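You operate a simulated robot arm through the tools that you are given. There is no shell and no other tool. Be economical: measure what you need, move in short steps, check, and stop when the job is done.

Carry out the task below with a simulated two-armed robot. There is one attempt and no reset: what you move stays moved.

## Task
Take the small loop weight with teal ring and put it on the top of the left rollers. Take the white drum with green tab and put it on the wide flat weight with blue ring. Take the round pot with yellow lid and leave it on the top of the blue mat. Open the drawer marked cloths, fetch the half kilo weight with purple ring and stand it in the inside of the drawer marked cloths, then shut the cloths. Take the one kilo weight marked out and put it on the top of the white counter. Take the disc weight with blue ring on the top of the middle shelf under the hood and put it away on the top of the bench with blue legs. Do these in any order. Set down upright: half kilo weight with purple ring, one kilo weight marked out.

Only the result counts: the job must be done as asked and must still hold three seconds after the hand-in. Knocking over, shifting, dropping, spilling or breaking anything else fails it. Lids that push on must go on centred and level and be pressed home; caps that screw on are set level and turned clockwise until they are tight. Flat cloth is picked up by pressing the open fingertips on it (5 to 10 N) and closing them slowly along it; thin cloth reads only 2 to 8 mm in the jaws.

## Robot
Two 6-joint arms with three-finger grippers on one trunk, on a base that drives. Base frame: it is fixed to the floor where the robot stands at the start and does not move with it; the origin is under the middle of the robot, x ahead of it, y to its left, z up; the surface under the hand at the start is at about z = 86. Readings come in cm, rad, newtons and seconds.
The left shoulder is at the start at [4, 14.8, 137], the right one opposite. With the tool pointing down near the work surface each hand reaches from about 34 to 54 cm from the robot's upright axis, wherever it stands, measured 20 degrees to its own side. Places, roughly: disc weight with blue ring [-175, -475, 50]; drawer marked cloths [-150, -470, 70]; half kilo weight with purple ring [-125, -475, 100]; inside of the drawer marked cloths [-150, -480, 70]; one kilo weight marked out [-150, -475, 50]; round pot with yellow lid [75, 50, 100]; small loop weight with teal ring [50, 0, 100]; top of the bench with blue legs [60, -370, 80]; top of the blue mat [-170, -280, 80]; top of the left rollers (40x22 cm) [-386, -50, 72]; top of the white counter [-160, -490, 90]; white drum with green tab [50, 0, 100]; wide flat weight with blue ring [50, 0, 75]. Payload 2.69 kg a hand.
The TCP of each hand is the grasp point between the finger pads, 2.9 cm short of the fingertips. In the tool frame z runs along the fingers and y along their closing line. The gripper opens to 12 cm. The gripper's body begins 7.8 cm behind the TCP.
Orientation is told as [roll, pitch, yaw] about the base's x, y, z axes, in that order, counted from this pose: with the fingers straight down and closing along the base's y, the tool's x points along the base's -x, its y along +y and its z along -z.

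## Interface
- The arms move only by the tool apply_moves. It takes "left_deltas", "right_deltas" or both (then of equal length, played together; a hand with none holds still); each is a list that holds one entry, the list of rows, each a list of 6 numbers: the shift along the tool's x, y, z in cm, then the turn, a rotation vector about the tool's x, y, z in rad. In form: [[[tx, ty, tz, ax, ay, az], ...]]. A call has 1 to 8 rows; each row is the pose to reach, as a shift and turn from the pose commanded when the call began, along the tool's axes at that moment. "left_jaw" and "right_jaw" are, for a hand that has rows, the closure in counts, from 0 (fully open) to 255 (shut), set as the call begins (left out, the last holds). Each row takes 0.2 s and may step no farther than 5 cm and 0.15 rad from the row before; otherwise, or with a gripper value out of range, the whole call is refused. A pose out of reach is approached as far as the arm can. The call stops where the force on the tool passes 40 N (or 10 N more than at its start, if that is more) or the arm is blocked; 0.2 s more then pass. Each finger halts on what it meets, pressing with about 44 N; the grip force reading is that of the motor and also rises with nothing between the fingers. The clock runs only during rows and for 0.2 s after the last one: add rows that repeat a pose to give the fingers time. The reply holds the time, the measured pose of the TCP, the force on the tool along the base axes, the opening and the grip force, in the units named above and with some noise, with the torque about the TCP (base axes, N m) and any sound that the robot's microphone picked up.
- Cameras (640 x 400 px; columns grow to the right, rows downward): "scene" is now at [7.73, -0.45, 157.54]; the picture's right is [0.02, -1.00, 0.00], its down [-0.83, -0.02, -0.56] and it looks along [0.56, 0.01, -0.83] (base axes); focal length 260 px, centre (320, 200). "left" rides on the left gripper at [6.3, 0, -10.4] in its tool frame; the picture's right is [0.00, 1.00, 0.00], its down [-0.83, 0.00, -0.56] and it looks along [-0.56, 0.00, 0.83] (tool axes); focal length 275 px, centre (320, 200). "right" rides on the right gripper at [6.3, 0, -10.4] in its tool frame; the picture's right is [0.01, 1.00, 0.00], its down [-0.83, 0.00, -0.56] and it looks along [-0.56, 0.00, 0.83] (tool axes); focal length 275 px, centre (320, 200). There is no depth. A picture from a camera that has moved, and an enlarged one, comes with that camera's place and axes in the base frame and with its lens. The place of the scene camera against the robot may be out by one fixed shift of up to 2.5 cm in any direction.
- grab_frame(camera): a new picture of that camera. The clock stands still meanwhile.
- lift_body(by): slides the trunk up (or, below 0, down) by that many cm; the arms and the scene camera ride with it, the base frame stays. It gives what a move gives, with no picture.
- steer(legs): drives the robot by 1 to 6 legs, each [ahead, turn to the left] in cm and rad, along the robot's own axes; the way and the turn of a leg run together, so that a leg with both is an arc; at most 150 cm and 3.142 rad a leg. The arms and the cameras ride along, it lands a little off, and it stops where it bumps. It gives what a move gives.
- head_to(pan, tilt): turns the head with the scene camera to pan (to the left, within 1.501 rad either way) and tilt (down, from -0.506 to 1.204), counted from straight ahead of the robot. It gives what a move gives.
- close_up(camera, box): a new picture of the part [left, top, right, bottom] of that camera's present view, enlarged. The clock stands still meanwhile.
- finish_job(): hands the job in; it is judged then, once.

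Go step by step. Nothing tells you exact positions but the pictures and the camera data: compare them with the known pose of the tool, close in by small moves and look again before you grip or let go. The budget is 207 turns and 202 pictures, counting those below and the enlarged ones. Unless the task says otherwise, let go and move clear before handing in.

The tools are called after "Emit:" by a JSON object that holds its "api" and its "payload". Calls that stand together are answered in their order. apply_moves: Moves the arms, as the interface text tells. Its arguments: {"type":"object","properties":{"left_deltas":{"type":"array","items":{"type":"array","items":{"type":"array","items":{"type":"number"}}}},"left_jaw":{"type":"number"},"right_deltas":{"type":"array","items":{"type":"array","items":{"type":"array","items":{"type":"number"}}}},"right_jaw":{"type":"number"}},"required":[]} The other tools are called the same way: lift_body (by) slides the trunk up or down; steer (legs) drives the base; head_to (pan, tilt) turns the head that bears the scene camera; grab_frame (camera) takes a picture; close_up (camera, box) takes an enlarged picture of a part of a camera's view; finish_job () hands the job in.

At the start:

```text
time_s: 0.0
left_tcp_pos: [46.05, 27.78, 99.94]
left_tool_rot: [-0.001, 0.001, 0.0]
left_wrist_force: [-0.1, 0.8, 0.0]
left_ft_torque: [-0.01, 0.06, 0.01]
left_grip_width: 12.02
left_finger_force: 0.0
right_tcp_pos: [51.63, -16.7, 107.18]
right_tool_rot: [-0.001, -0.001, 0.0]
right_wrist_force: [0.1, -0.1, -1.0]
right_ft_torque: [0.0, 0.0, -0.02]
right_grip_width: 11.97
right_finger_force: 0.1
trunk travel left (down, up): [-49.7, 0.0]
robot x, y, heading: [-0.34, 0.12, -0.001]
head pan, tilt: [0.023, 0.972]
```

scene: 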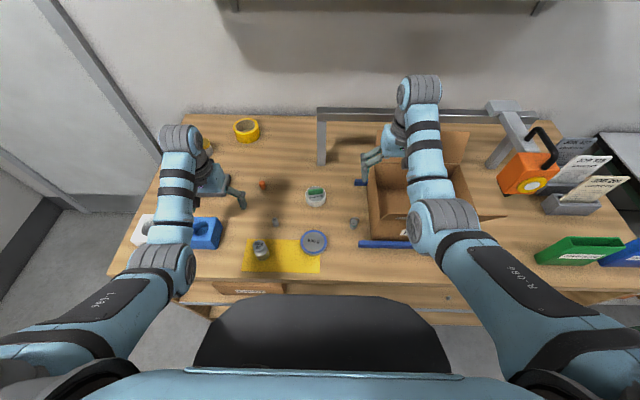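
right: 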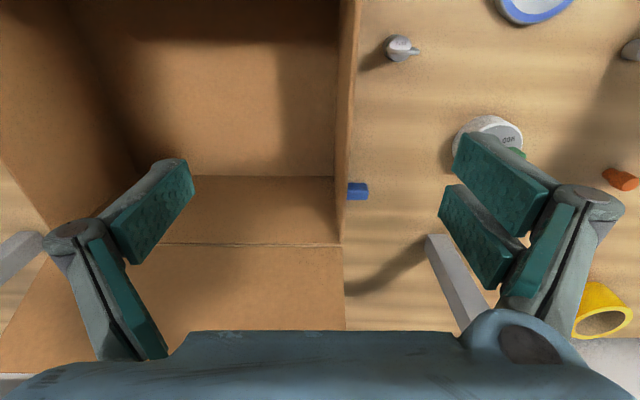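
left: 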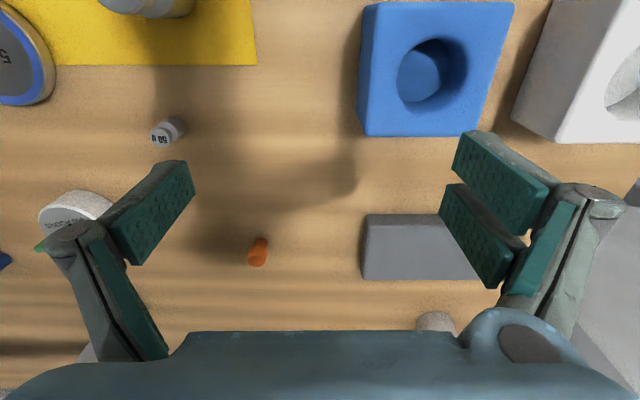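

I see a bench with weights, a white drum with green tab, and a wide flat blue-ringed weight. I'll look closer first.

Emit:
{"api": "close_up", "payload": {"camera": "scene", "box": [220, 160, 380, 280]}}

Emit:
{"api": "close_up", "payload": {"camera": "scene", "box": [110, 100, 270, 280]}}

```text
3.33 times, centred on (300, 220) of scene
camera zoom: at [7.73, -0.45, 157.54], right [0.02, -1.0, 0.0], down [-0.83, -0.02, -0.56], along [0.56, 0.01, -0.83], focal length 866 px, centre (387, 133)
```

zoom: 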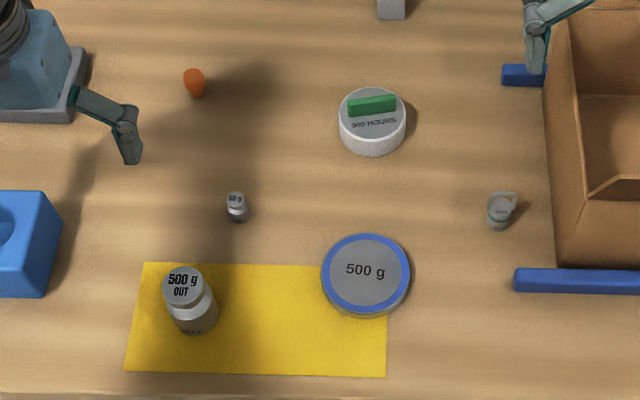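

```text
2.22 times, centred on (190, 190) of scene
camera zoom: at [7.73, -0.45, 157.54], right [0.02, -1.0, 0.0], down [-0.83, -0.02, -0.56], along [0.56, 0.01, -0.83], focal length 577 px, centre (609, 222)
```

zoom: 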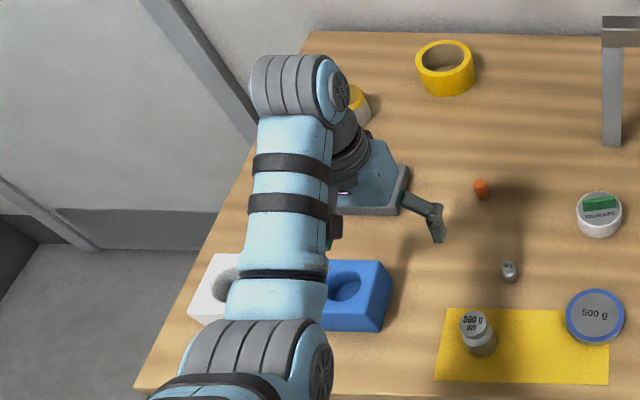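

Emit:
{"api": "close_up", "payload": {"camera": "right", "box": [350, 0, 640, 190]}}

Emit:
{"api": "head_to", "payload": {"pan": 0.7, "tilt": 0.7}}

Emit:
{"api": "grab_frame", "payload": {"camera": "scene"}}

```text
2.11 times, centred on (495, 95) of right
camera zoom: at [45.34, -16.7, 117.55], right [-0.01, 1.0, 0.0], down [0.83, 0.0, 0.56], along [0.56, 0.0, -0.83], focal length 580 px, centre (-48, 421)
```

zoom: 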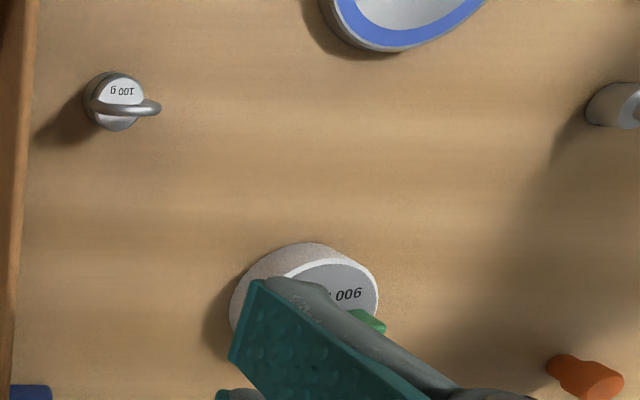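

```text
time_s: 1.1
left_tcp_pos: [46.21, 27.7, 100.0]
left_tool_rot: [-0.001, 0.0, 0.0]
left_wrist_force: [-0.3, 0.2, -0.1]
left_ft_torque: [-0.04, -0.02, -0.02]
left_grip_width: 12.0
left_finger_force: 0.0
right_tcp_pos: [51.61, -16.71, 107.12]
right_tool_rot: [0.0, -0.002, 0.001]
right_wrist_force: [-0.8, 0.6, 0.6]
right_ft_torque: [0.0, 0.03, 0.05]
right_grip_width: 11.98
right_finger_force: 0.1
trunk travel left (down, up): [-49.7, 0.0]
robot x, y, heading: [0.1, -0.05, -0.001]
head pan, tilt: [0.7, 0.7]
```

```text
195 pictures are left
camera scene: at [7.1, 4.84, 159.68], right [0.64, -0.77, 0.0], down [-0.49, -0.41, -0.76], along [0.59, 0.49, -0.64], focal length 260 px, centre (320, 200)
```

scene: 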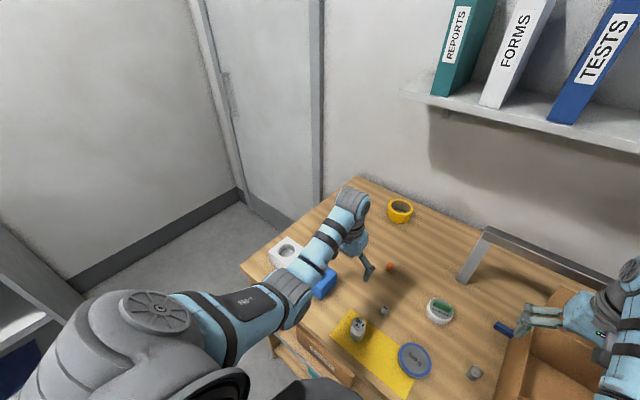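

Drum is estimated at (55, 1.5), loop weight at about (47,-9.5), flat weight at (40,1.8). I'll bring the right hand over the drum and look.

Emit:
{"api": "apply_moves", "payload": {"right_deltas": [[[-1, 4.5, 0, 0, 0, 0], [-2, 9, 0, 0, 0, 0], [-3, 13.5, 1, 0, 0, 0], [-3.4, 18, 4, 0, 0, 0]]], "right_jaw": 0}}

Emit:
{"api": "grab_frame", "payload": {"camera": "right"}}

Emit:
{"api": "head_to", "payload": {"pan": 0.0, "tilt": 0.97}}

Emit:
{"api": "grab_frame", "payload": {"camera": "scene"}}

```text
refused: row 4 steps farther than a row can; nothing moved
```

```text
194 pictures are left
camera right: at [45.34, -16.71, 117.55], right [-0.01, 1.0, 0.0], down [0.83, 0.0, 0.56], along [0.56, 0.0, -0.83], focal length 275 px, centre (320, 200)
```

right: 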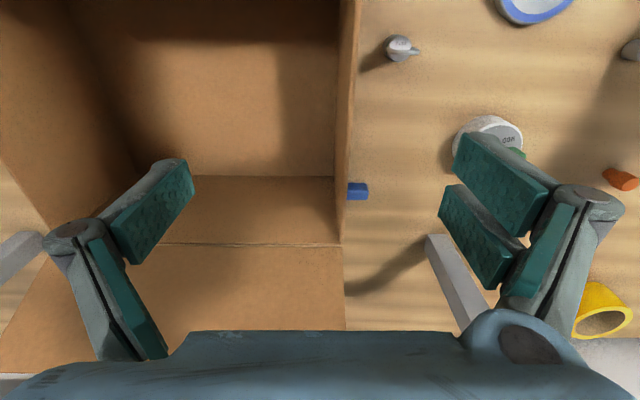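

```text
time_s: 2.1
left_tcp_pos: [46.17, 27.85, 99.98]
left_tool_rot: [0.001, 0.001, 0.0]
left_wrist_force: [0.4, -0.2, 0.0]
left_ft_torque: [0.03, -0.02, 0.03]
left_grip_width: 11.98
left_finger_force: 0.0
right_tcp_pos: [51.67, -16.68, 107.08]
right_tool_rot: [-0.001, -0.003, 0.0]
right_wrist_force: [0.4, -0.8, -0.1]
right_ft_torque: [0.0, 0.04, 0.02]
right_grip_width: 12.0
right_finger_force: 0.0
trunk travel left (down, up): [-49.7, 0.0]
robot x, y, heading: [-0.24, -0.19, -0.002]
head pan, tilt: [0.0, 0.97]
```

```text
193 pictures are left
camera scene: at [7.74, -0.6, 157.56], right [0.0, -1.0, 0.0], down [-0.82, 0.0, -0.57], along [0.57, 0.0, -0.82], focal length 260 px, centre (320, 200)
```

scene: 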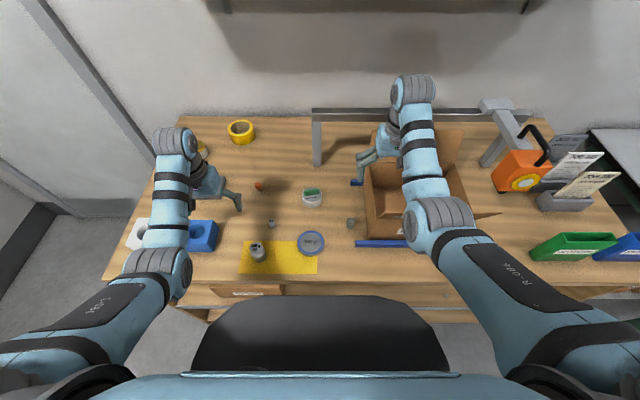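

Emit:
{"api": "apply_moves", "payload": {"right_deltas": [[[-1, 4.5, 0, 0, 0, 0], [-2, 9, 0, 0, 0, 0], [-2.8, 13.3, 0, 0, 0, 0], [-3.4, 17.5, 1, 0, 0, 0], [-3.4, 18, 5, 0, 0, 0], [-3.4, 18, 5, 0, 0, 0]]], "right_jaw": 0}}

Emit:
{"api": "grab_frame", "payload": {"camera": "right"}}

```text
time_s: 3.5
left_tcp_pos: [46.12, 27.67, 99.9]
left_tool_rot: [0.0, 0.0, 0.001]
left_wrist_force: [0.3, -0.3, 0.2]
left_ft_torque: [0.03, -0.01, 0.0]
left_grip_width: 11.99
left_finger_force: 0.1
right_tcp_pos: [52.27, -1.13, 104.02]
right_tool_rot: [0.0, -0.004, 0.0]
right_wrist_force: [0.4, -0.7, 0.6]
right_ft_torque: [0.0, -0.02, 0.02]
right_grip_width: 12.0
right_finger_force: 0.1
right hand out of reach, approached as far as the arm can: row 3, 4, 5, 6
trunk travel left (down, up): [-49.7, 0.0]
robot x, y, heading: [-0.03, 0.05, 0.002]
head pan, tilt: [0.0, 0.97]
```

```text
192 pictures are left
camera right: at [45.94, -1.18, 114.55], right [-0.01, 1.0, 0.0], down [0.83, 0.0, 0.56], along [0.56, 0.0, -0.83], focal length 275 px, centre (320, 200)
```

right: 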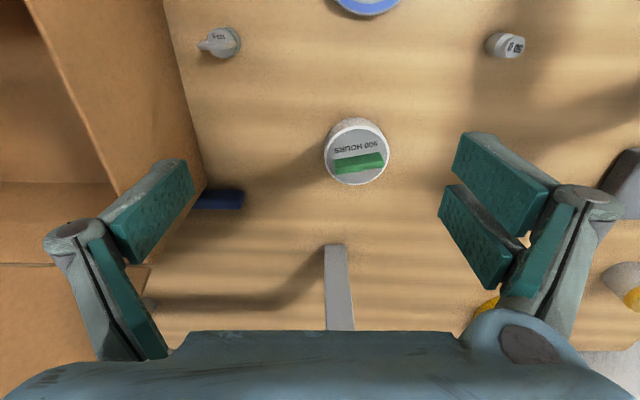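

Emit:
{"api": "head_to", "payload": {"pan": 0.0, "tilt": 1.204}}

Emit:
{"api": "grab_frame", "payload": {"camera": "scene"}}

Emit:
{"api": "head_to", "payload": {"pan": 0.6, "tilt": 1.1}}

Emit:
{"api": "grab_frame", "payload": {"camera": "scene"}}

```text
time_s: 4.3
left_tcp_pos: [46.02, 27.71, 99.96]
left_tool_rot: [0.0, 0.001, -0.002]
left_wrist_force: [0.1, 0.7, 0.4]
left_ft_torque: [0.01, 0.0, 0.0]
left_grip_width: 12.01
left_finger_force: 0.1
right_tcp_pos: [52.27, -1.12, 104.11]
right_tool_rot: [0.001, -0.004, 0.001]
right_wrist_force: [0.3, 1.1, -0.1]
right_ft_torque: [0.03, 0.03, -0.02]
right_grip_width: 12.02
right_finger_force: 0.0
trunk travel left (down, up): [-49.7, 0.0]
robot x, y, heading: [-0.03, 0.25, -0.001]
head pan, tilt: [0.0, 1.201]
```

```text
191 pictures are left
camera scene: at [6.19, -0.61, 156.09], right [0.0, -1.0, 0.0], down [-0.93, 0.0, -0.36], along [0.36, 0.0, -0.93], focal length 260 px, centre (320, 200)
```

scene: 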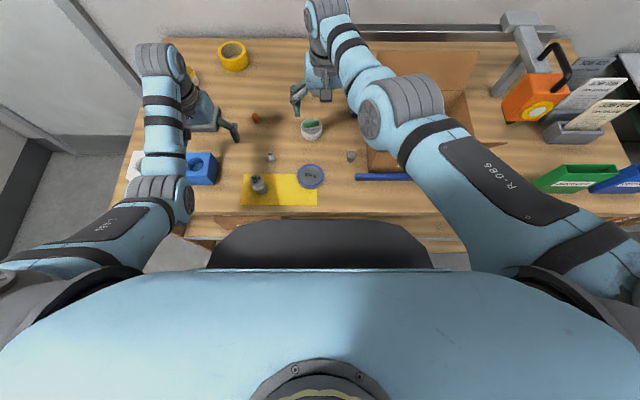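

```text
time_s: 5.3
left_tcp_pos: [46.27, 27.8, 99.91]
left_tool_rot: [-0.001, 0.0, 0.0]
left_wrist_force: [0.8, 0.5, 0.0]
left_ft_torque: [0.01, -0.07, -0.01]
left_grip_width: 11.96
left_finger_force: 0.1
right_tcp_pos: [52.22, -1.15, 104.18]
right_tool_rot: [0.0, -0.001, -0.001]
right_wrist_force: [0.0, 1.0, -0.2]
right_ft_torque: [0.02, -0.04, 0.02]
right_grip_width: 11.99
right_finger_force: 0.0
trunk travel left (down, up): [-49.7, 0.0]
robot x, y, heading: [0.35, 0.16, -0.004]
head pan, tilt: [0.6, 1.1]
```

```text
190 pictures are left
camera scene: at [5.81, 2.95, 156.68], right [0.56, -0.83, 0.0], down [-0.74, -0.5, -0.45], along [0.37, 0.26, -0.89], focal length 260 px, centre (320, 200)
```

scene: 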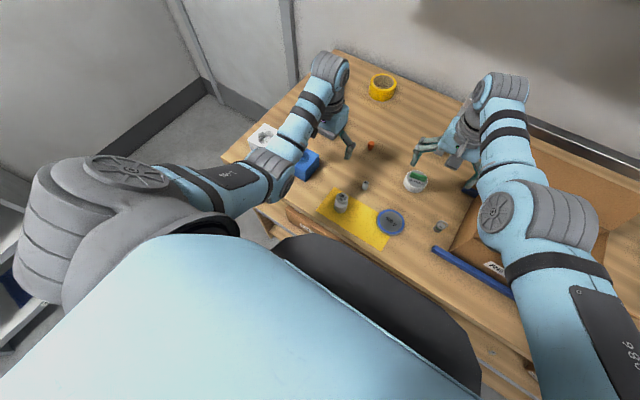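

The drum looks to be at about (57.3, 2.5), out of reach, so I need to know how far the base front is from the bench. I'll raise the hands, lower the trunk a bit and use parallax.

Emit:
{"api": "apply_moves", "payload": {"right_deltas": [[[4, -2, 0, 0, 0, 0], [6, -2, -4, 0, 0, 0], [6, -2, -8, 0, 0, 0], [6, -2, -12, 0, 0, 0]]], "left_deltas": [[[0, 0, -4, 0, 0, 0], [0, 0, -8, 0, 0, 0], [0, 0, -12, 0, 0, 0], [0, 0, -12, 0, 0, 0]]]}}

Emit:
{"api": "lift_body", "payload": {"by": -12}}

Emit:
{"api": "head_to", "payload": {"pan": 0.0, "tilt": 1.204}}

Emit:
{"api": "grab_frame", "payload": {"camera": "scene"}}

```text
time_s: 6.3
left_tcp_pos: [52.24, 28.47, 108.9]
left_tool_rot: [0.001, -0.001, 0.0]
left_wrist_force: [0.8, 0.1, 0.0]
left_ft_torque: [-0.01, -0.05, -0.02]
left_grip_width: 12.0
left_finger_force: 0.1
left hand out of reach, approached as far as the arm can: row 1, 2, 3, 4
right_tcp_pos: [51.29, -1.95, 114.79]
right_tool_rot: [0.004, -0.002, 0.004]
right_wrist_force: [0.0, 0.4, -0.5]
right_ft_torque: [0.01, 0.02, -0.01]
right_grip_width: 11.99
right_finger_force: 0.1
right hand out of reach, approached as far as the arm can: row 1, 2, 3, 4
trunk travel left (down, up): [-49.7, 0.0]
robot x, y, heading: [-0.02, -0.23, 0.003]
head pan, tilt: [0.6, 1.1]
```

```text
time_s: 7.8
left_tcp_pos: [52.25, 28.43, 96.77]
left_tool_rot: [-0.001, 0.0, 0.0]
left_wrist_force: [-0.6, -0.4, 0.1]
left_ft_torque: [-0.03, -0.02, 0.0]
left_grip_width: 11.97
left_finger_force: 0.0
right_tcp_pos: [51.49, -2.1, 102.71]
right_tool_rot: [0.002, 0.0, 0.001]
right_wrist_force: [0.2, -1.1, -0.4]
right_ft_torque: [-0.01, 0.0, 0.01]
right_grip_width: 12.01
right_finger_force: 0.0
trunk travel left (down, up): [-37.7, 12.0]
robot x, y, heading: [0.2, 0.19, -0.004]
head pan, tilt: [0.6, 1.1]
```

```text
time_s: 8.8
left_tcp_pos: [52.33, 28.41, 96.74]
left_tool_rot: [-0.001, -0.001, -0.001]
left_wrist_force: [-0.2, -0.8, -0.3]
left_ft_torque: [0.03, 0.04, 0.0]
left_grip_width: 11.99
left_finger_force: 0.0
right_tcp_pos: [51.43, -2.15, 102.74]
right_tool_rot: [0.004, 0.0, 0.0]
right_wrist_force: [0.1, 0.3, -0.3]
right_ft_torque: [-0.04, 0.0, 0.0]
right_grip_width: 12.02
right_finger_force: 0.0
trunk travel left (down, up): [-37.7, 12.0]
robot x, y, heading: [-0.28, -0.02, -0.0]
head pan, tilt: [0.0, 1.201]
```

```text
189 pictures are left
camera scene: at [6.19, -0.6, 144.1], right [0.0, -1.0, 0.0], down [-0.93, 0.0, -0.36], along [0.36, 0.0, -0.93], focal length 260 px, centre (320, 200)
```

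scene: 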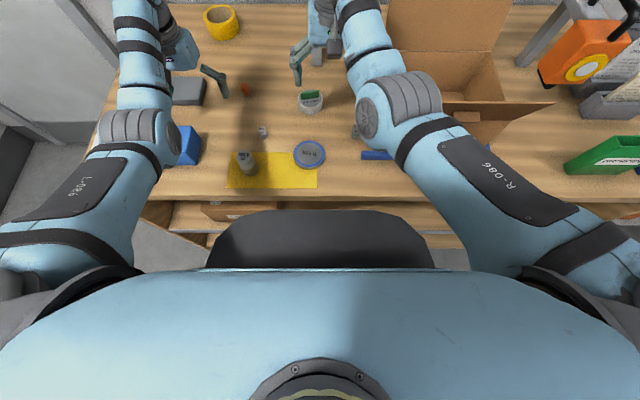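

Emit:
{"api": "close_up", "payload": {"camera": "scene", "box": [140, 170, 500, 280]}}

Emit:
{"api": "grab_frame", "payload": {"camera": "left"}}

Emit:
{"api": "grab_frame", "payload": {"camera": "right"}}

```text
1.78 times, centred on (320, 225) of scene
camera zoom: at [6.19, -0.6, 144.1], right [0.0, -1.0, 0.0], down [-0.93, 0.0, -0.36], along [0.36, 0.0, -0.93], focal length 462 px, centre (320, 156)
```

zoom: 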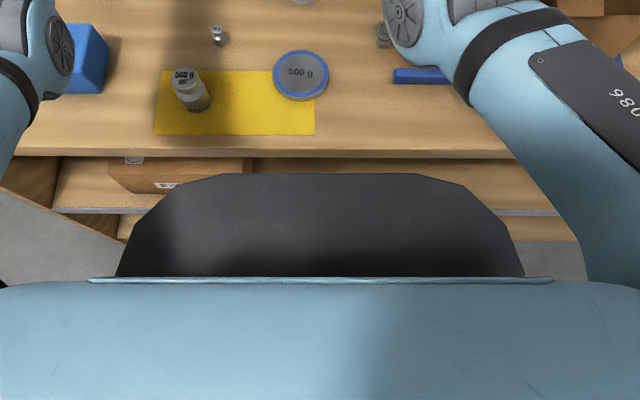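

```text
187 pictures are left
camera left: at [45.87, 28.37, 107.31], right [0.0, 1.0, 0.0], down [0.83, 0.0, 0.56], along [0.56, 0.0, -0.83], focal length 275 px, centre (320, 200)
```

left: 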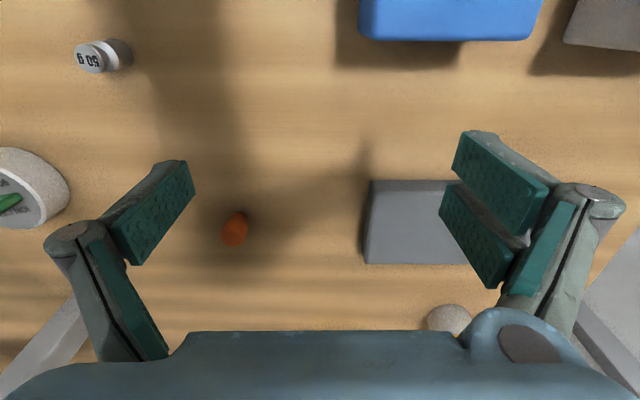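

```text
186 pictures are left
camera right: at [45.16, -2.23, 113.14], right [-0.01, 1.0, 0.0], down [0.83, 0.0, 0.56], along [0.56, 0.01, -0.83], focal length 275 px, centre (320, 200)
```

right: 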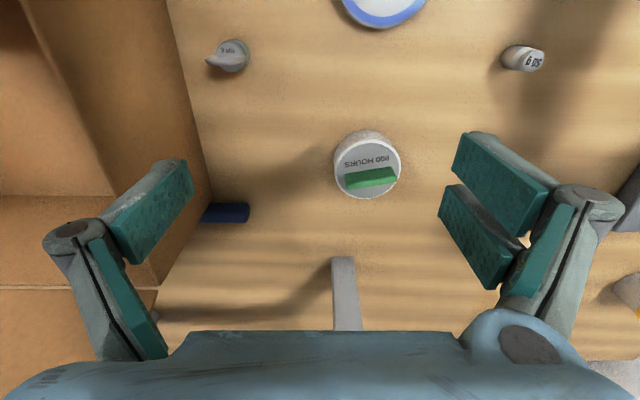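

Emit:
{"api": "apply_moves", "payload": {"left_deltas": [[[2, 0, -4, 0, 0, 0], [4, 0, -8, 0, 0, 0]]]}}

Emit:
{"api": "steer", "payload": {"legs": [[4, 0]]}}

```text
time_s: 9.4
left_tcp_pos: [54.77, 29.56, 103.79]
left_tool_rot: [0.0, 0.002, 0.001]
left_wrist_force: [0.0, -0.5, -0.3]
left_ft_torque: [-0.03, -0.04, -0.01]
left_grip_width: 12.02
left_finger_force: 0.0
left hand out of reach, approached as far as the arm can: row 1, 2
right_tcp_pos: [51.61, -2.17, 102.68]
right_tool_rot: [0.003, -0.002, 0.001]
right_wrist_force: [-0.1, 0.6, 0.0]
right_ft_torque: [0.01, 0.01, 0.0]
right_grip_width: 11.99
right_finger_force: 0.0
trunk travel left (down, up): [-37.7, 12.0]
robot x, y, heading: [-0.05, -0.05, -0.002]
head pan, tilt: [0.0, 1.201]
```

```text
time_s: 10.2
left_tcp_pos: [57.91, 29.81, 104.28]
left_tool_rot: [-0.001, -0.009, 0.0]
left_wrist_force: [-0.2, 1.2, -0.6]
left_ft_torque: [-0.03, -0.07, 0.02]
left_grip_width: 11.99
left_finger_force: 0.0
right_tcp_pos: [54.58, -2.05, 103.13]
right_tool_rot: [0.004, -0.009, 0.0]
right_wrist_force: [-0.1, 1.0, 0.2]
right_ft_torque: [0.0, -0.09, -0.03]
right_grip_width: 11.99
right_finger_force: 0.1
trunk travel left (down, up): [-37.7, 12.0]
robot x, y, heading: [3.89, -0.28, 0.004]
head pan, tilt: [0.0, 1.201]
```

Emit:
{"api": "apply_moves", "payload": {"right_deltas": [[[0, 0, 0, 0, 0, 0]]]}}

Emit:
{"api": "head_to", "payload": {"pan": 0.0, "tilt": 1.1}}

Emit:
{"api": "grab_frame", "payload": {"camera": "scene"}}

```text
time_s: 10.7
left_tcp_pos: [59.15, 29.66, 103.46]
left_tool_rot: [0.002, 0.004, 0.001]
left_wrist_force: [0.5, -0.4, 0.2]
left_ft_torque: [0.01, 0.09, 0.01]
left_grip_width: 11.99
left_finger_force: 0.0
right_tcp_pos: [55.76, -2.16, 102.58]
right_tool_rot: [0.005, 0.005, -0.003]
right_wrist_force: [1.6, -0.8, -1.2]
right_ft_torque: [0.01, 0.08, 0.05]
right_grip_width: 11.98
right_finger_force: 0.1
trunk travel left (down, up): [-37.7, 12.0]
robot x, y, heading: [4.17, 0.17, 0.0]
head pan, tilt: [0.0, 1.201]
```

```text
time_s: 11.3
left_tcp_pos: [58.8, 29.62, 103.63]
left_tool_rot: [-0.001, 0.0, 0.001]
left_wrist_force: [0.3, 0.1, 0.1]
left_ft_torque: [0.03, 0.03, 0.0]
left_grip_width: 12.0
left_finger_force: 0.0
right_tcp_pos: [55.48, -2.16, 102.83]
right_tool_rot: [0.004, 0.0, 0.001]
right_wrist_force: [0.0, 0.1, -0.2]
right_ft_torque: [-0.01, -0.02, 0.01]
right_grip_width: 11.97
right_finger_force: 0.0
trunk travel left (down, up): [-37.7, 12.0]
robot x, y, heading: [3.79, -0.02, -0.0]
head pan, tilt: [0.0, 1.1]
```

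```text
185 pictures are left
camera scene: at [11.07, -0.6, 144.68], right [0.0, -1.0, 0.0], down [-0.89, 0.0, -0.45], along [0.45, 0.0, -0.89], focal length 260 px, centre (320, 200)
```

scene: 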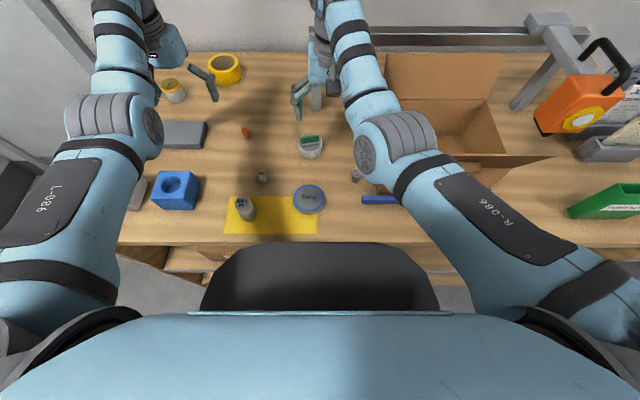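

Emit:
{"api": "close_up", "payload": {"camera": "scene", "box": [160, 200, 480, 320]}}

```text
2.00 times, centred on (320, 260) of scene
camera zoom: at [11.07, -0.6, 144.68], right [0.0, -1.0, 0.0], down [-0.89, 0.0, -0.45], along [0.45, 0.0, -0.89], focal length 519 px, centre (320, 80)
```

zoom: 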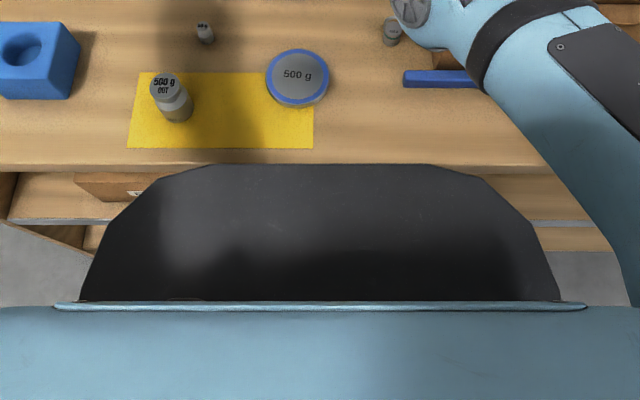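

Emit:
{"api": "apply_moves", "payload": {"right_deltas": [[[-1, 2, 2, 0, 0, 0], [-1.5, 4.4, 6, 0, 0, 0], [-1.5, 4.4, 6, 0, 0, 0]]]}}

Emit:
{"api": "grab_frame", "payload": {"camera": "right"}}

```text
time_s: 12.1
left_tcp_pos: [58.72, 29.58, 103.88]
left_tool_rot: [0.001, 0.0, 0.0]
left_wrist_force: [0.4, 0.1, 0.5]
left_ft_torque: [0.03, -0.01, -0.01]
left_grip_width: 11.98
left_finger_force: 0.0
right_tcp_pos: [56.58, 0.01, 96.92]
right_tool_rot: [0.006, -0.001, 0.001]
right_wrist_force: [0.7, -0.1, 0.3]
right_ft_torque: [0.03, 0.02, -0.01]
right_grip_width: 12.0
right_finger_force: 0.0
right hand out of reach, approached as far as the arm can: row 1, 2, 3
trunk travel left (down, up): [-37.7, 12.0]
robot x, y, heading: [3.81, -0.18, -0.001]
head pan, tilt: [0.0, 1.1]
```

```text
183 pictures are left
camera right: at [50.24, -0.02, 107.25], right [0.0, 1.0, 0.01], down [0.83, 0.0, 0.56], along [0.56, 0.01, -0.83], focal length 275 px, centre (320, 200)
```

right: 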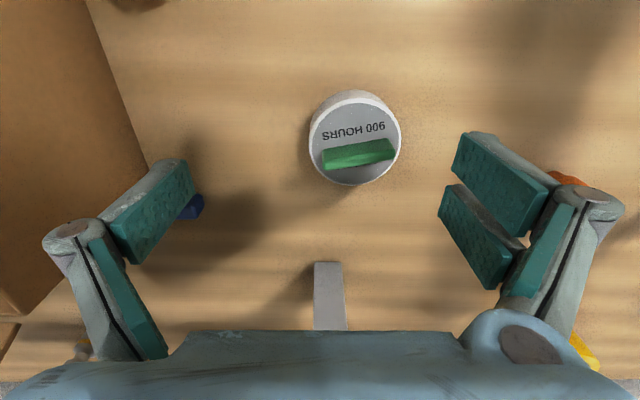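

Emit:
{"api": "lift_body", "payload": {"by": -3}}

Emit:
{"api": "apply_moves", "payload": {"right_deltas": [[[-0.6, 2.4, -2, 0, 0, 0], [-0.6, 2.4, -2, 0, 0, 0]]]}}

```text
time_s: 12.9
left_tcp_pos: [58.59, 29.75, 100.63]
left_tool_rot: [-0.001, 0.0, 0.001]
left_wrist_force: [0.1, 0.2, -0.5]
left_ft_torque: [0.03, -0.02, -0.04]
left_grip_width: 11.99
left_finger_force: 0.2
right_tcp_pos: [56.58, 0.13, 93.85]
right_tool_rot: [0.006, 0.001, 0.002]
right_wrist_force: [-0.3, 0.0, 0.4]
right_ft_torque: [0.01, 0.02, -0.03]
right_grip_width: 12.0
right_finger_force: 0.0
trunk travel left (down, up): [-34.7, 15.0]
robot x, y, heading: [3.64, -0.15, 0.009]
head pan, tilt: [0.0, 1.1]
```

```text
time_s: 13.5
left_tcp_pos: [58.72, 29.6, 100.64]
left_tool_rot: [-0.001, 0.0, 0.001]
left_wrist_force: [0.3, 0.4, -0.3]
left_ft_torque: [-0.02, -0.03, -0.01]
left_grip_width: 11.99
left_finger_force: 0.1
right_tcp_pos: [56.83, 0.25, 95.44]
right_tool_rot: [0.008, -0.001, -0.001]
right_wrist_force: [-0.7, 0.3, -0.2]
right_ft_torque: [0.01, 0.01, -0.01]
right_grip_width: 12.02
right_finger_force: 0.0
right hand out of reach, approached as far as the arm can: row 1, 2
trunk travel left (down, up): [-34.7, 15.0]
robot x, y, heading: [3.94, -0.05, -0.004]
head pan, tilt: [0.0, 1.1]
```

Emit:
{"api": "steer", "payload": {"legs": [[3, 0]]}}

Emit:
{"api": "apply_moves", "payload": {"right_deltas": [[[0, 0, 0, 0, 0, 0], [0, 0, 0, 0, 0, 0]]]}}

Emit:
{"api": "grab_frame", "payload": {"camera": "scene"}}

```text
time_s: 14.3
left_tcp_pos: [60.96, 29.68, 101.14]
left_tool_rot: [0.0, -0.008, 0.0]
left_wrist_force: [-1.4, -0.4, 0.6]
left_ft_torque: [0.01, -0.09, 0.02]
left_grip_width: 11.99
left_finger_force: 0.0
right_tcp_pos: [59.07, 0.33, 95.85]
right_tool_rot: [0.008, -0.007, 0.002]
right_wrist_force: [-1.6, 0.2, 1.5]
right_ft_torque: [0.03, -0.09, 0.03]
right_grip_width: 11.99
right_finger_force: 0.2
trunk travel left (down, up): [-34.7, 15.0]
robot x, y, heading: [6.8, 0.09, 0.001]
head pan, tilt: [0.0, 1.1]
```

```text
time_s: 14.9
left_tcp_pos: [61.53, 29.61, 100.93]
left_tool_rot: [-0.001, -0.002, 0.0]
left_wrist_force: [-1.1, -0.4, 0.4]
left_ft_torque: [-0.02, -0.05, 0.0]
left_grip_width: 12.0
left_finger_force: 0.0
right_tcp_pos: [59.46, 0.3, 95.48]
right_tool_rot: [0.008, -0.002, 0.004]
right_wrist_force: [-0.2, 0.6, 0.7]
right_ft_torque: [0.0, -0.05, 0.02]
right_grip_width: 12.01
right_finger_force: 0.0
trunk travel left (down, up): [-34.7, 15.0]
robot x, y, heading: [6.96, 0.26, -0.002]
head pan, tilt: [0.0, 1.1]
```

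```text
182 pictures are left
camera scene: at [13.64, -0.61, 141.7], right [0.0, -1.0, 0.0], down [-0.89, 0.0, -0.46], along [0.46, 0.0, -0.89], focal length 260 px, centre (320, 200)
```

scene: 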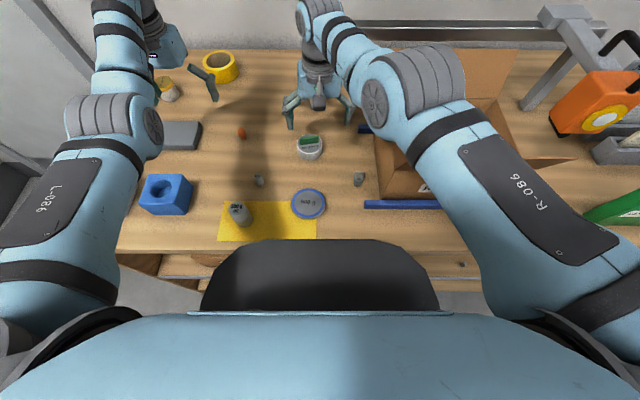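

Emit:
{"api": "apply_moves", "payload": {"right_deltas": [[[2.2, 2.2, 0, 0, 0, 0], [2.2, 2.2, 0, 0, 0, 0]]]}}

Emit:
{"api": "grab_frame", "payload": {"camera": "right"}}

```text
time_s: 15.5
left_tcp_pos: [61.66, 29.64, 100.8]
left_tool_rot: [0.0, -0.001, -0.001]
left_wrist_force: [-0.8, -0.6, 0.3]
left_ft_torque: [-0.02, -0.04, 0.0]
left_grip_width: 12.0
left_finger_force: 0.0
right_tcp_pos: [59.64, 0.18, 95.51]
right_tool_rot: [0.011, 0.001, 0.002]
right_wrist_force: [-0.6, 0.5, -0.3]
right_ft_torque: [-0.02, -0.01, 0.01]
right_grip_width: 11.99
right_finger_force: 0.1
right hand out of reach, approached as far as the arm can: row 1, 2
trunk travel left (down, up): [-34.7, 15.0]
robot x, y, heading: [6.98, 0.18, 0.005]
head pan, tilt: [0.0, 1.1]
```

```text
181 pictures are left
camera right: at [53.38, 0.08, 105.89], right [-0.01, 1.0, 0.01], down [0.83, 0.0, 0.56], along [0.56, 0.01, -0.83], focal length 275 px, centre (320, 200)
```

right: 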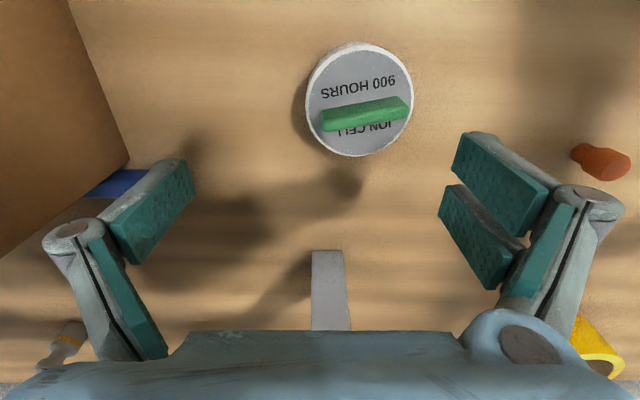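

The reach limit seems to come from the lowered trunk, so I'll bring it back up and try again from here.

Emit:
{"api": "lift_body", "payload": {"by": 15}}

Emit:
{"api": "apply_moves", "payload": {"right_deltas": [[[2, 2, 4, 0, 0, 0], [2, 2, 8, 0, 0, 0], [2, 2, 8, 0, 0, 0]]], "left_deltas": [[[0, 0, 4, 0, 0, 0], [0, 0, 8, 0, 0, 0], [0, 0, 8, 0, 0, 0]]]}}

```text
time_s: 17.2
left_tcp_pos: [61.62, 29.7, 115.85]
left_tool_rot: [-0.001, -0.002, -0.001]
left_wrist_force: [0.5, 0.3, 0.3]
left_ft_torque: [-0.04, 0.0, -0.03]
left_grip_width: 11.99
left_finger_force: 0.2
right_tcp_pos: [59.61, 0.31, 110.46]
right_tool_rot: [0.009, 0.001, 0.001]
right_wrist_force: [0.6, -0.3, -0.9]
right_ft_torque: [0.01, 0.02, -0.03]
right_grip_width: 11.99
right_finger_force: 0.0
trunk travel left (down, up): [-49.7, 0.0]
robot x, y, heading: [6.84, 0.22, 0.0]
head pan, tilt: [0.0, 1.1]
```

```text
time_s: 18.1
left_tcp_pos: [61.53, 29.84, 107.88]
left_tool_rot: [0.001, 0.0, 0.0]
left_wrist_force: [-0.4, -0.3, 0.4]
left_ft_torque: [0.01, -0.01, 0.02]
left_grip_width: 11.98
left_finger_force: 0.0
right_tcp_pos: [58.17, 0.23, 102.36]
right_tool_rot: [0.011, 0.001, 0.002]
right_wrist_force: [-0.1, 0.1, -0.2]
right_ft_torque: [-0.02, 0.01, 0.01]
right_grip_width: 11.97
right_finger_force: 0.0
right hand out of reach, approached as far as the arm can: row 1, 2, 3
trunk travel left (down, up): [-49.7, 0.0]
robot x, y, heading: [6.74, 0.21, 0.001]
head pan, tilt: [0.0, 1.1]
```

The right hand cannot go past y≈0 but the left hand can, so I'll send the right hand back over the box and use the left for the drum.

Emit:
{"api": "apply_moves", "payload": {"right_deltas": [[[0, -3, -3, 0, 0, 0], [1, -6, -6, 0, 0, 0], [1, -10.5, -6, 0, 0, 0], [1, -15, -6, 0, 0, 0], [1, -18, -6, 0, 0, 0]]], "left_deltas": [[[0, 0, 0, 0, 0, 0], [0, -4, 0, 0, 0, 0], [1, -8.5, 0, 0, 0, 0], [2, -13, 0, 0, 0, 0], [3, -17.5, 0, 0, 0, 0], [3.5, -22, 1, 0, 0, 0], [4.2, -26.5, 3, 0, 0, 0], [4.2, -27.3, 7, 0, 0, 0]]]}}

```text
refused: give rows for one hand, or as many for the one as for the other
```

Emit:
{"api": "apply_moves", "payload": {"right_deltas": [[[0, -3, -3, 0, 0, 0], [1, -6, -6, 0, 0, 0], [1, -10.5, -6, 0, 0, 0], [1, -15, -6, 0, 0, 0], [1, -18, -6, 0, 0, 0], [1, -18, -6, 0, 0, 0], [1, -18, -6, 0, 0, 0], [1, -18, -6, 0, 0, 0]]], "left_deltas": [[[0, 0, 0, 0, 0, 0], [0, -4, 0, 0, 0, 0], [1, -8.5, 0, 0, 0, 0], [2, -13, 0, 0, 0, 0], [3, -17.5, 0, 0, 0, 0], [3.5, -22, 1, 0, 0, 0], [4.2, -26.5, 3, 0, 0, 0], [4.2, -27.3, 7, 0, 0, 0]]]}}

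Emit:
{"api": "grab_frame", "payload": {"camera": "left"}}

```text
time_s: 19.9
left_tcp_pos: [57.53, 2.14, 100.96]
left_tool_rot: [-0.001, 0.001, 0.0]
left_wrist_force: [0.0, -0.7, -0.5]
left_ft_torque: [0.04, 0.01, -0.02]
left_grip_width: 12.0
left_finger_force: 0.1
right_tcp_pos: [63.42, -17.39, 107.01]
right_tool_rot: [0.008, 0.0, 0.002]
right_wrist_force: [-0.4, 0.2, 0.7]
right_ft_torque: [-0.03, 0.02, 0.0]
right_grip_width: 12.0
right_finger_force: 0.1
right hand out of reach, approached as far as the arm can: row 1, 2, 3, 4, 5, 6, 7, 8
trunk travel left (down, up): [-49.7, 0.0]
robot x, y, heading: [6.83, -0.24, 0.003]
head pan, tilt: [0.0, 1.1]
```

```text
180 pictures are left
camera left: at [51.07, 2.21, 111.51], right [0.0, 1.0, 0.0], down [0.83, 0.0, 0.56], along [0.56, 0.0, -0.83], focal length 275 px, centre (320, 200)
```

left: 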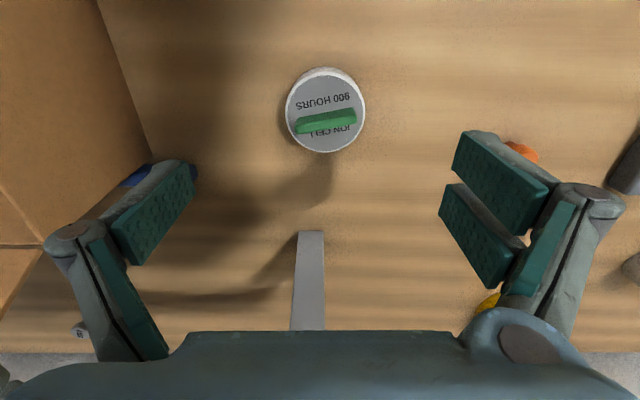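

Emit:
{"api": "apply_moves", "payload": {"left_deltas": [[[0.2, 0.45, 4, 0, 0, 0], [0.2, 0.45, 8, 0, 0, 0], [0.2, 0.45, 10.9, 0, 0, 0], [0.2, 0.45, 10.9, 0, 0, 0]]]}}

Emit:
{"api": "grab_frame", "payload": {"camera": "left"}}

Emit:
{"api": "close_up", "payload": {"camera": "scene", "box": [210, 100, 400, 260]}}

```text
time_s: 20.9
left_tcp_pos: [55.66, 3.7, 91.64]
left_tool_rot: [0.001, -0.002, 0.001]
left_wrist_force: [0.0, -0.5, -0.3]
left_ft_torque: [0.02, 0.01, 0.0]
left_grip_width: 12.0
left_finger_force: 0.0
left hand out of reach, approached as far as the arm can: row 2, 3, 4
right_tcp_pos: [63.46, -17.32, 106.98]
right_tool_rot: [0.011, 0.003, 0.003]
right_wrist_force: [-0.6, 1.0, -0.2]
right_ft_torque: [0.01, 0.0, 0.02]
right_grip_width: 11.98
right_finger_force: 0.1
trunk travel left (down, up): [-49.7, 0.0]
robot x, y, heading: [6.96, 0.06, 0.0]
head pan, tilt: [0.0, 1.1]
```

```text
179 pictures are left
camera left: at [49.24, 3.59, 102.11], right [0.0, 1.0, 0.0], down [0.83, 0.0, 0.56], along [0.56, 0.0, -0.83], focal length 275 px, centre (320, 200)
```

left: 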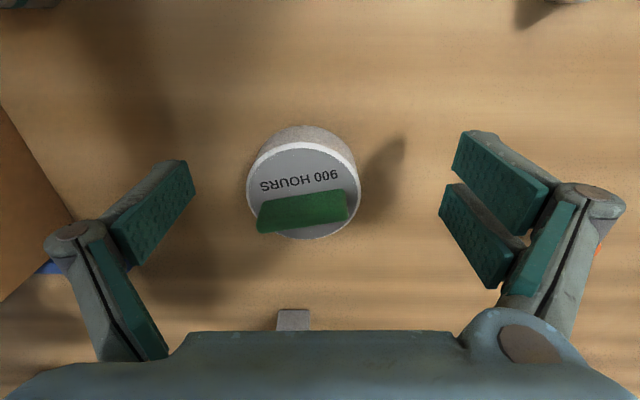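

```text
2.50 times, centred on (305, 180) of scene
camera zoom: at [13.84, -0.65, 156.69], right [0.0, -1.0, 0.0], down [-0.89, 0.0, -0.45], along [0.45, 0.0, -0.89], focal length 649 px, centre (358, 250)
```

zoom: 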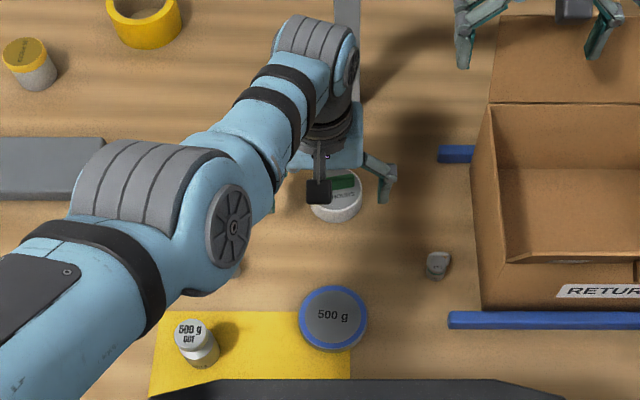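

Emit:
{"api": "apply_moves", "payload": {"left_deltas": [[[-0.5, -0.5, -2, 0, -0.12, 0], [-1.7, -1.1, -2, 0, -0.24, 0], [-1.7, -1.1, 0, 0, -0.24, 0], [-1.7, -1.1, 0, 0, -0.24, 0]]]}}

```text
time_s: 22.1
left_tcp_pos: [58.69, 7.4, 91.07]
left_tool_rot: [0.062, -0.254, 0.034]
left_wrist_force: [-0.3, 0.3, -0.1]
left_ft_torque: [0.0, 0.04, 0.02]
left_grip_width: 12.01
left_finger_force: 0.1
right_tcp_pos: [63.44, -17.39, 106.91]
right_tool_rot: [0.008, 0.003, 0.002]
right_wrist_force: [0.2, 0.2, 0.0]
right_ft_torque: [0.01, 0.01, 0.0]
right_grip_width: 11.99
right_finger_force: 0.1
trunk travel left (down, up): [-49.7, 0.0]
robot x, y, heading: [6.75, 0.09, -0.003]
head pan, tilt: [0.0, 1.1]
stopped in row 4 (left hand): the arm was blocked; the commanded pose is now the measured one
```

Emit:
{"api": "grab_frame", "payload": {"camera": "left"}}

Emit:
{"api": "close_up", "payload": {"camera": "scene", "box": [210, 60, 400, 220]}}

```text
177 pictures are left
camera left: at [49.89, 6.53, 99.64], right [-0.04, 1.0, 0.06], down [0.67, -0.02, 0.75], along [0.74, 0.07, -0.66], focal length 275 px, centre (320, 200)
```

left: 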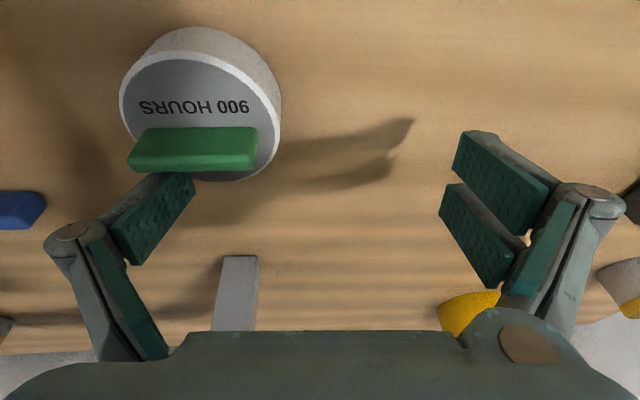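

```text
2.50 times, centred on (305, 140) of scene
camera zoom: at [13.83, -0.58, 156.69], right [0.0, -1.0, 0.0], down [-0.89, 0.0, -0.45], along [0.45, 0.0, -0.89], focal length 649 px, centre (358, 350)
```

zoom: 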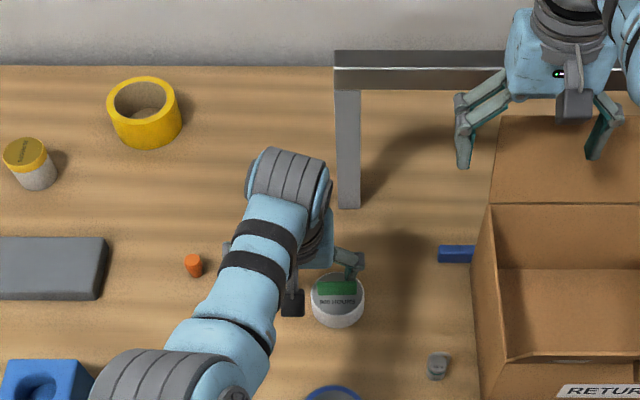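

Lowering the trunk by ~8 should make the drum reachable with the left hand. I'll lift the left hand off, straighten it, and stretch the right hand up clear of the box first.

Emit:
{"api": "apply_moves", "payload": {"left_deltas": [[[-1.2, 0, -4.8, 0, 0, 0], [-1.1, -2.4, -8.8, 0.03, 0.13, 0.02], [-0.9, -4.8, -9.0, 0.06, 0.254, 0.034], [-0.9, -4.8, -9.0, 0.06, 0.254, 0.034]]], "right_deltas": [[[0, 0, -3, 0, 0, 0], [0, 0, -6, 0, 0, 0], [0, 0, -8, 0, 0, 0], [0, 0, -8, 0, 0, 0]]]}}

Emit:
{"api": "grab_frame", "payload": {"camera": "left"}}

```text
time_s: 23.1
left_tcp_pos: [57.4, 1.43, 99.84]
left_tool_rot: [-0.002, 0.006, 0.002]
left_wrist_force: [0.2, 0.2, 0.7]
left_ft_torque: [-0.02, 0.02, 0.01]
left_grip_width: 12.0
left_finger_force: 0.1
right_tcp_pos: [64.09, -17.44, 114.99]
right_tool_rot: [0.008, 0.004, 0.002]
right_wrist_force: [-0.5, 0.1, -0.1]
right_ft_torque: [0.01, -0.01, -0.04]
right_grip_width: 11.99
right_finger_force: 0.1
right hand out of reach, approached as far as the arm can: row 2, 3, 4
trunk travel left (down, up): [-49.7, 0.0]
robot x, y, heading: [6.9, 0.15, 0.002]
head pan, tilt: [0.0, 1.1]
```

```text
175 pictures are left
camera left: at [51.07, 1.48, 110.31], right [0.0, 1.0, 0.0], down [0.83, 0.0, 0.55], along [0.55, 0.0, -0.83], focal length 275 px, centre (320, 200)
```

left: 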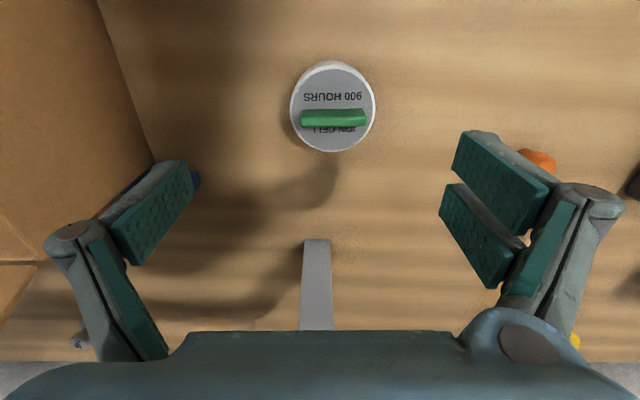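

Emit:
{"api": "lift_body", "payload": {"by": -8}}

Emit:
{"api": "apply_moves", "payload": {"left_deltas": [[[0.7, 1.0, 0, 0, 0, 0], [0.7, 1.0, 2.1, 0, 0, 0], [0.7, 1.0, 2.1, 0, 0, 0]]]}}

Emit:
{"api": "grab_frame", "payload": {"camera": "left"}}

```text
time_s: 24.2
left_tcp_pos: [57.33, 1.66, 91.79]
left_tool_rot: [0.0, 0.004, 0.004]
left_wrist_force: [0.2, -0.6, 0.5]
left_ft_torque: [0.02, -0.01, 0.02]
left_grip_width: 11.99
left_finger_force: 0.1
right_tcp_pos: [63.99, -17.29, 107.03]
right_tool_rot: [0.009, 0.006, 0.001]
right_wrist_force: [0.5, -0.7, 0.3]
right_ft_torque: [0.0, 0.01, 0.01]
right_grip_width: 11.99
right_finger_force: 0.1
trunk travel left (down, up): [-41.7, 8.0]
robot x, y, heading: [6.93, -0.05, -0.001]
head pan, tilt: [0.0, 1.1]
```

```text
time_s: 25.0
left_tcp_pos: [56.67, 2.65, 89.71]
left_tool_rot: [0.0, 0.007, 0.004]
left_wrist_force: [0.8, -0.1, 0.3]
left_ft_torque: [0.0, -0.03, -0.04]
left_grip_width: 12.0
left_finger_force: 0.2
right_tcp_pos: [64.02, -17.25, 106.99]
right_tool_rot: [0.008, 0.005, 0.001]
right_wrist_force: [-0.1, -0.5, 1.1]
right_ft_torque: [0.01, 0.01, -0.04]
right_grip_width: 12.03
right_finger_force: 0.1
trunk travel left (down, up): [-41.7, 8.0]
robot x, y, heading: [6.82, 0.11, -0.001]
head pan, tilt: [0.0, 1.1]
```

```text
174 pictures are left
camera left: at [50.38, 2.64, 100.23], right [0.0, 1.0, 0.0], down [0.83, 0.0, 0.55], along [0.55, 0.0, -0.83], focal length 275 px, centre (320, 200)
```

left: 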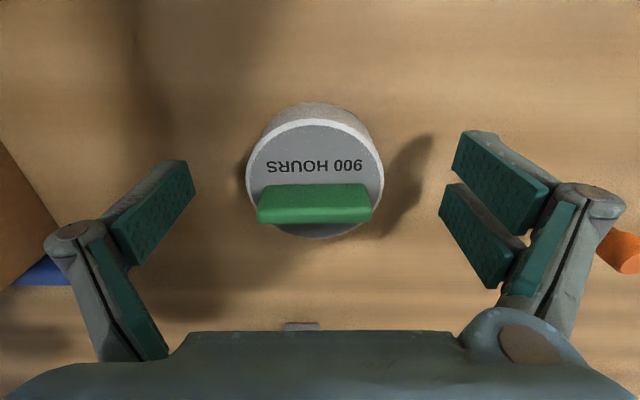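

Emit:
{"api": "apply_moves", "payload": {"left_deltas": [[[0.2, -0.2, 0, 0, 0, 0], [0.2, -0.2, 0, 0, 0, 0], [0.2, -0.2, 0, 0, 0, 0], [0.2, -0.2, 0, 0, 0, 0]]], "left_jaw": 255}}

Emit:
{"api": "apply_moves", "payload": {"left_deltas": [[[0.2, -0.2, -2, 0, 0, 0], [0.2, -0.2, -5.5, 0, 0, 0], [0.2, -0.2, -5.5, 0, 0, 0]]]}}

Emit:
{"api": "grab_frame", "payload": {"camera": "left"}}

Emit:
{"api": "close_up", "payload": {"camera": "scene", "box": [210, 100, 400, 260]}}

```text
time_s: 26.0
left_tcp_pos: [56.41, 2.5, 89.7]
left_tool_rot: [0.001, 0.002, 0.003]
left_wrist_force: [1.5, -0.5, 2.6]
left_ft_torque: [0.01, -0.08, 0.01]
left_grip_width: 6.44
left_finger_force: 43.7
right_tcp_pos: [64.01, -17.31, 107.06]
right_tool_rot: [0.009, 0.005, 0.001]
right_wrist_force: [1.0, 0.1, 0.5]
right_ft_torque: [-0.02, 0.05, -0.01]
right_grip_width: 12.01
right_finger_force: 0.1
trunk travel left (down, up): [-41.7, 8.0]
robot x, y, heading: [7.0, 0.12, 0.0]
head pan, tilt: [0.0, 1.1]
```

```text
time_s: 26.8
left_tcp_pos: [56.48, 3.46, 95.04]
left_tool_rot: [0.009, 0.008, 0.015]
left_wrist_force: [-0.7, 0.1, -1.2]
left_ft_torque: [0.0, -0.02, 0.01]
left_grip_width: 6.45
left_finger_force: 43.9
right_tcp_pos: [64.02, -17.27, 107.07]
right_tool_rot: [0.008, 0.006, 0.002]
right_wrist_force: [0.4, 1.0, -0.3]
right_ft_torque: [-0.04, 0.0, -0.02]
right_grip_width: 11.97
right_finger_force: 0.0
trunk travel left (down, up): [-41.7, 8.0]
robot x, y, heading: [6.75, 0.18, -0.0]
head pan, tilt: [0.0, 1.1]
```

```text
173 pictures are left
camera left: at [50.28, 3.27, 105.5], right [-0.01, 1.0, 0.01], down [0.84, 0.0, 0.55], along [0.55, 0.01, -0.84], focal length 275 px, centre (320, 200)
```

left: 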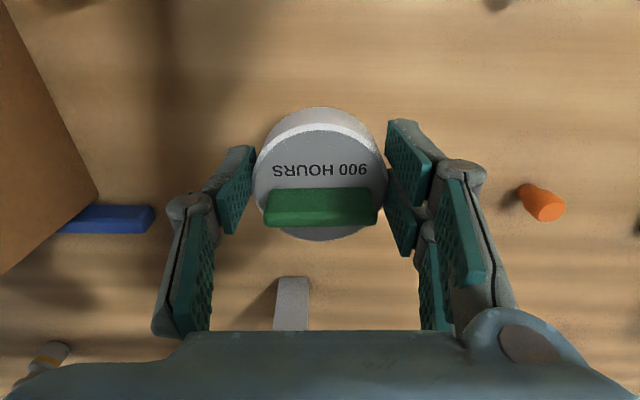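

```text
2.50 times, centred on (305, 180) of scene
camera zoom: at [13.89, -0.65, 148.75], right [0.0, -1.0, 0.0], down [-0.89, 0.0, -0.45], along [0.45, 0.0, -0.89], focal length 649 px, centre (358, 250)
```

zoom: 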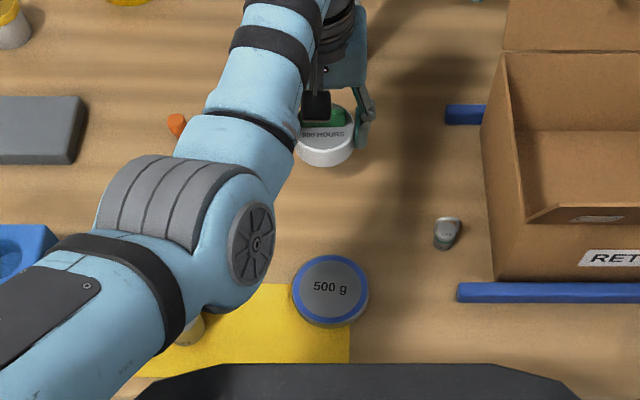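

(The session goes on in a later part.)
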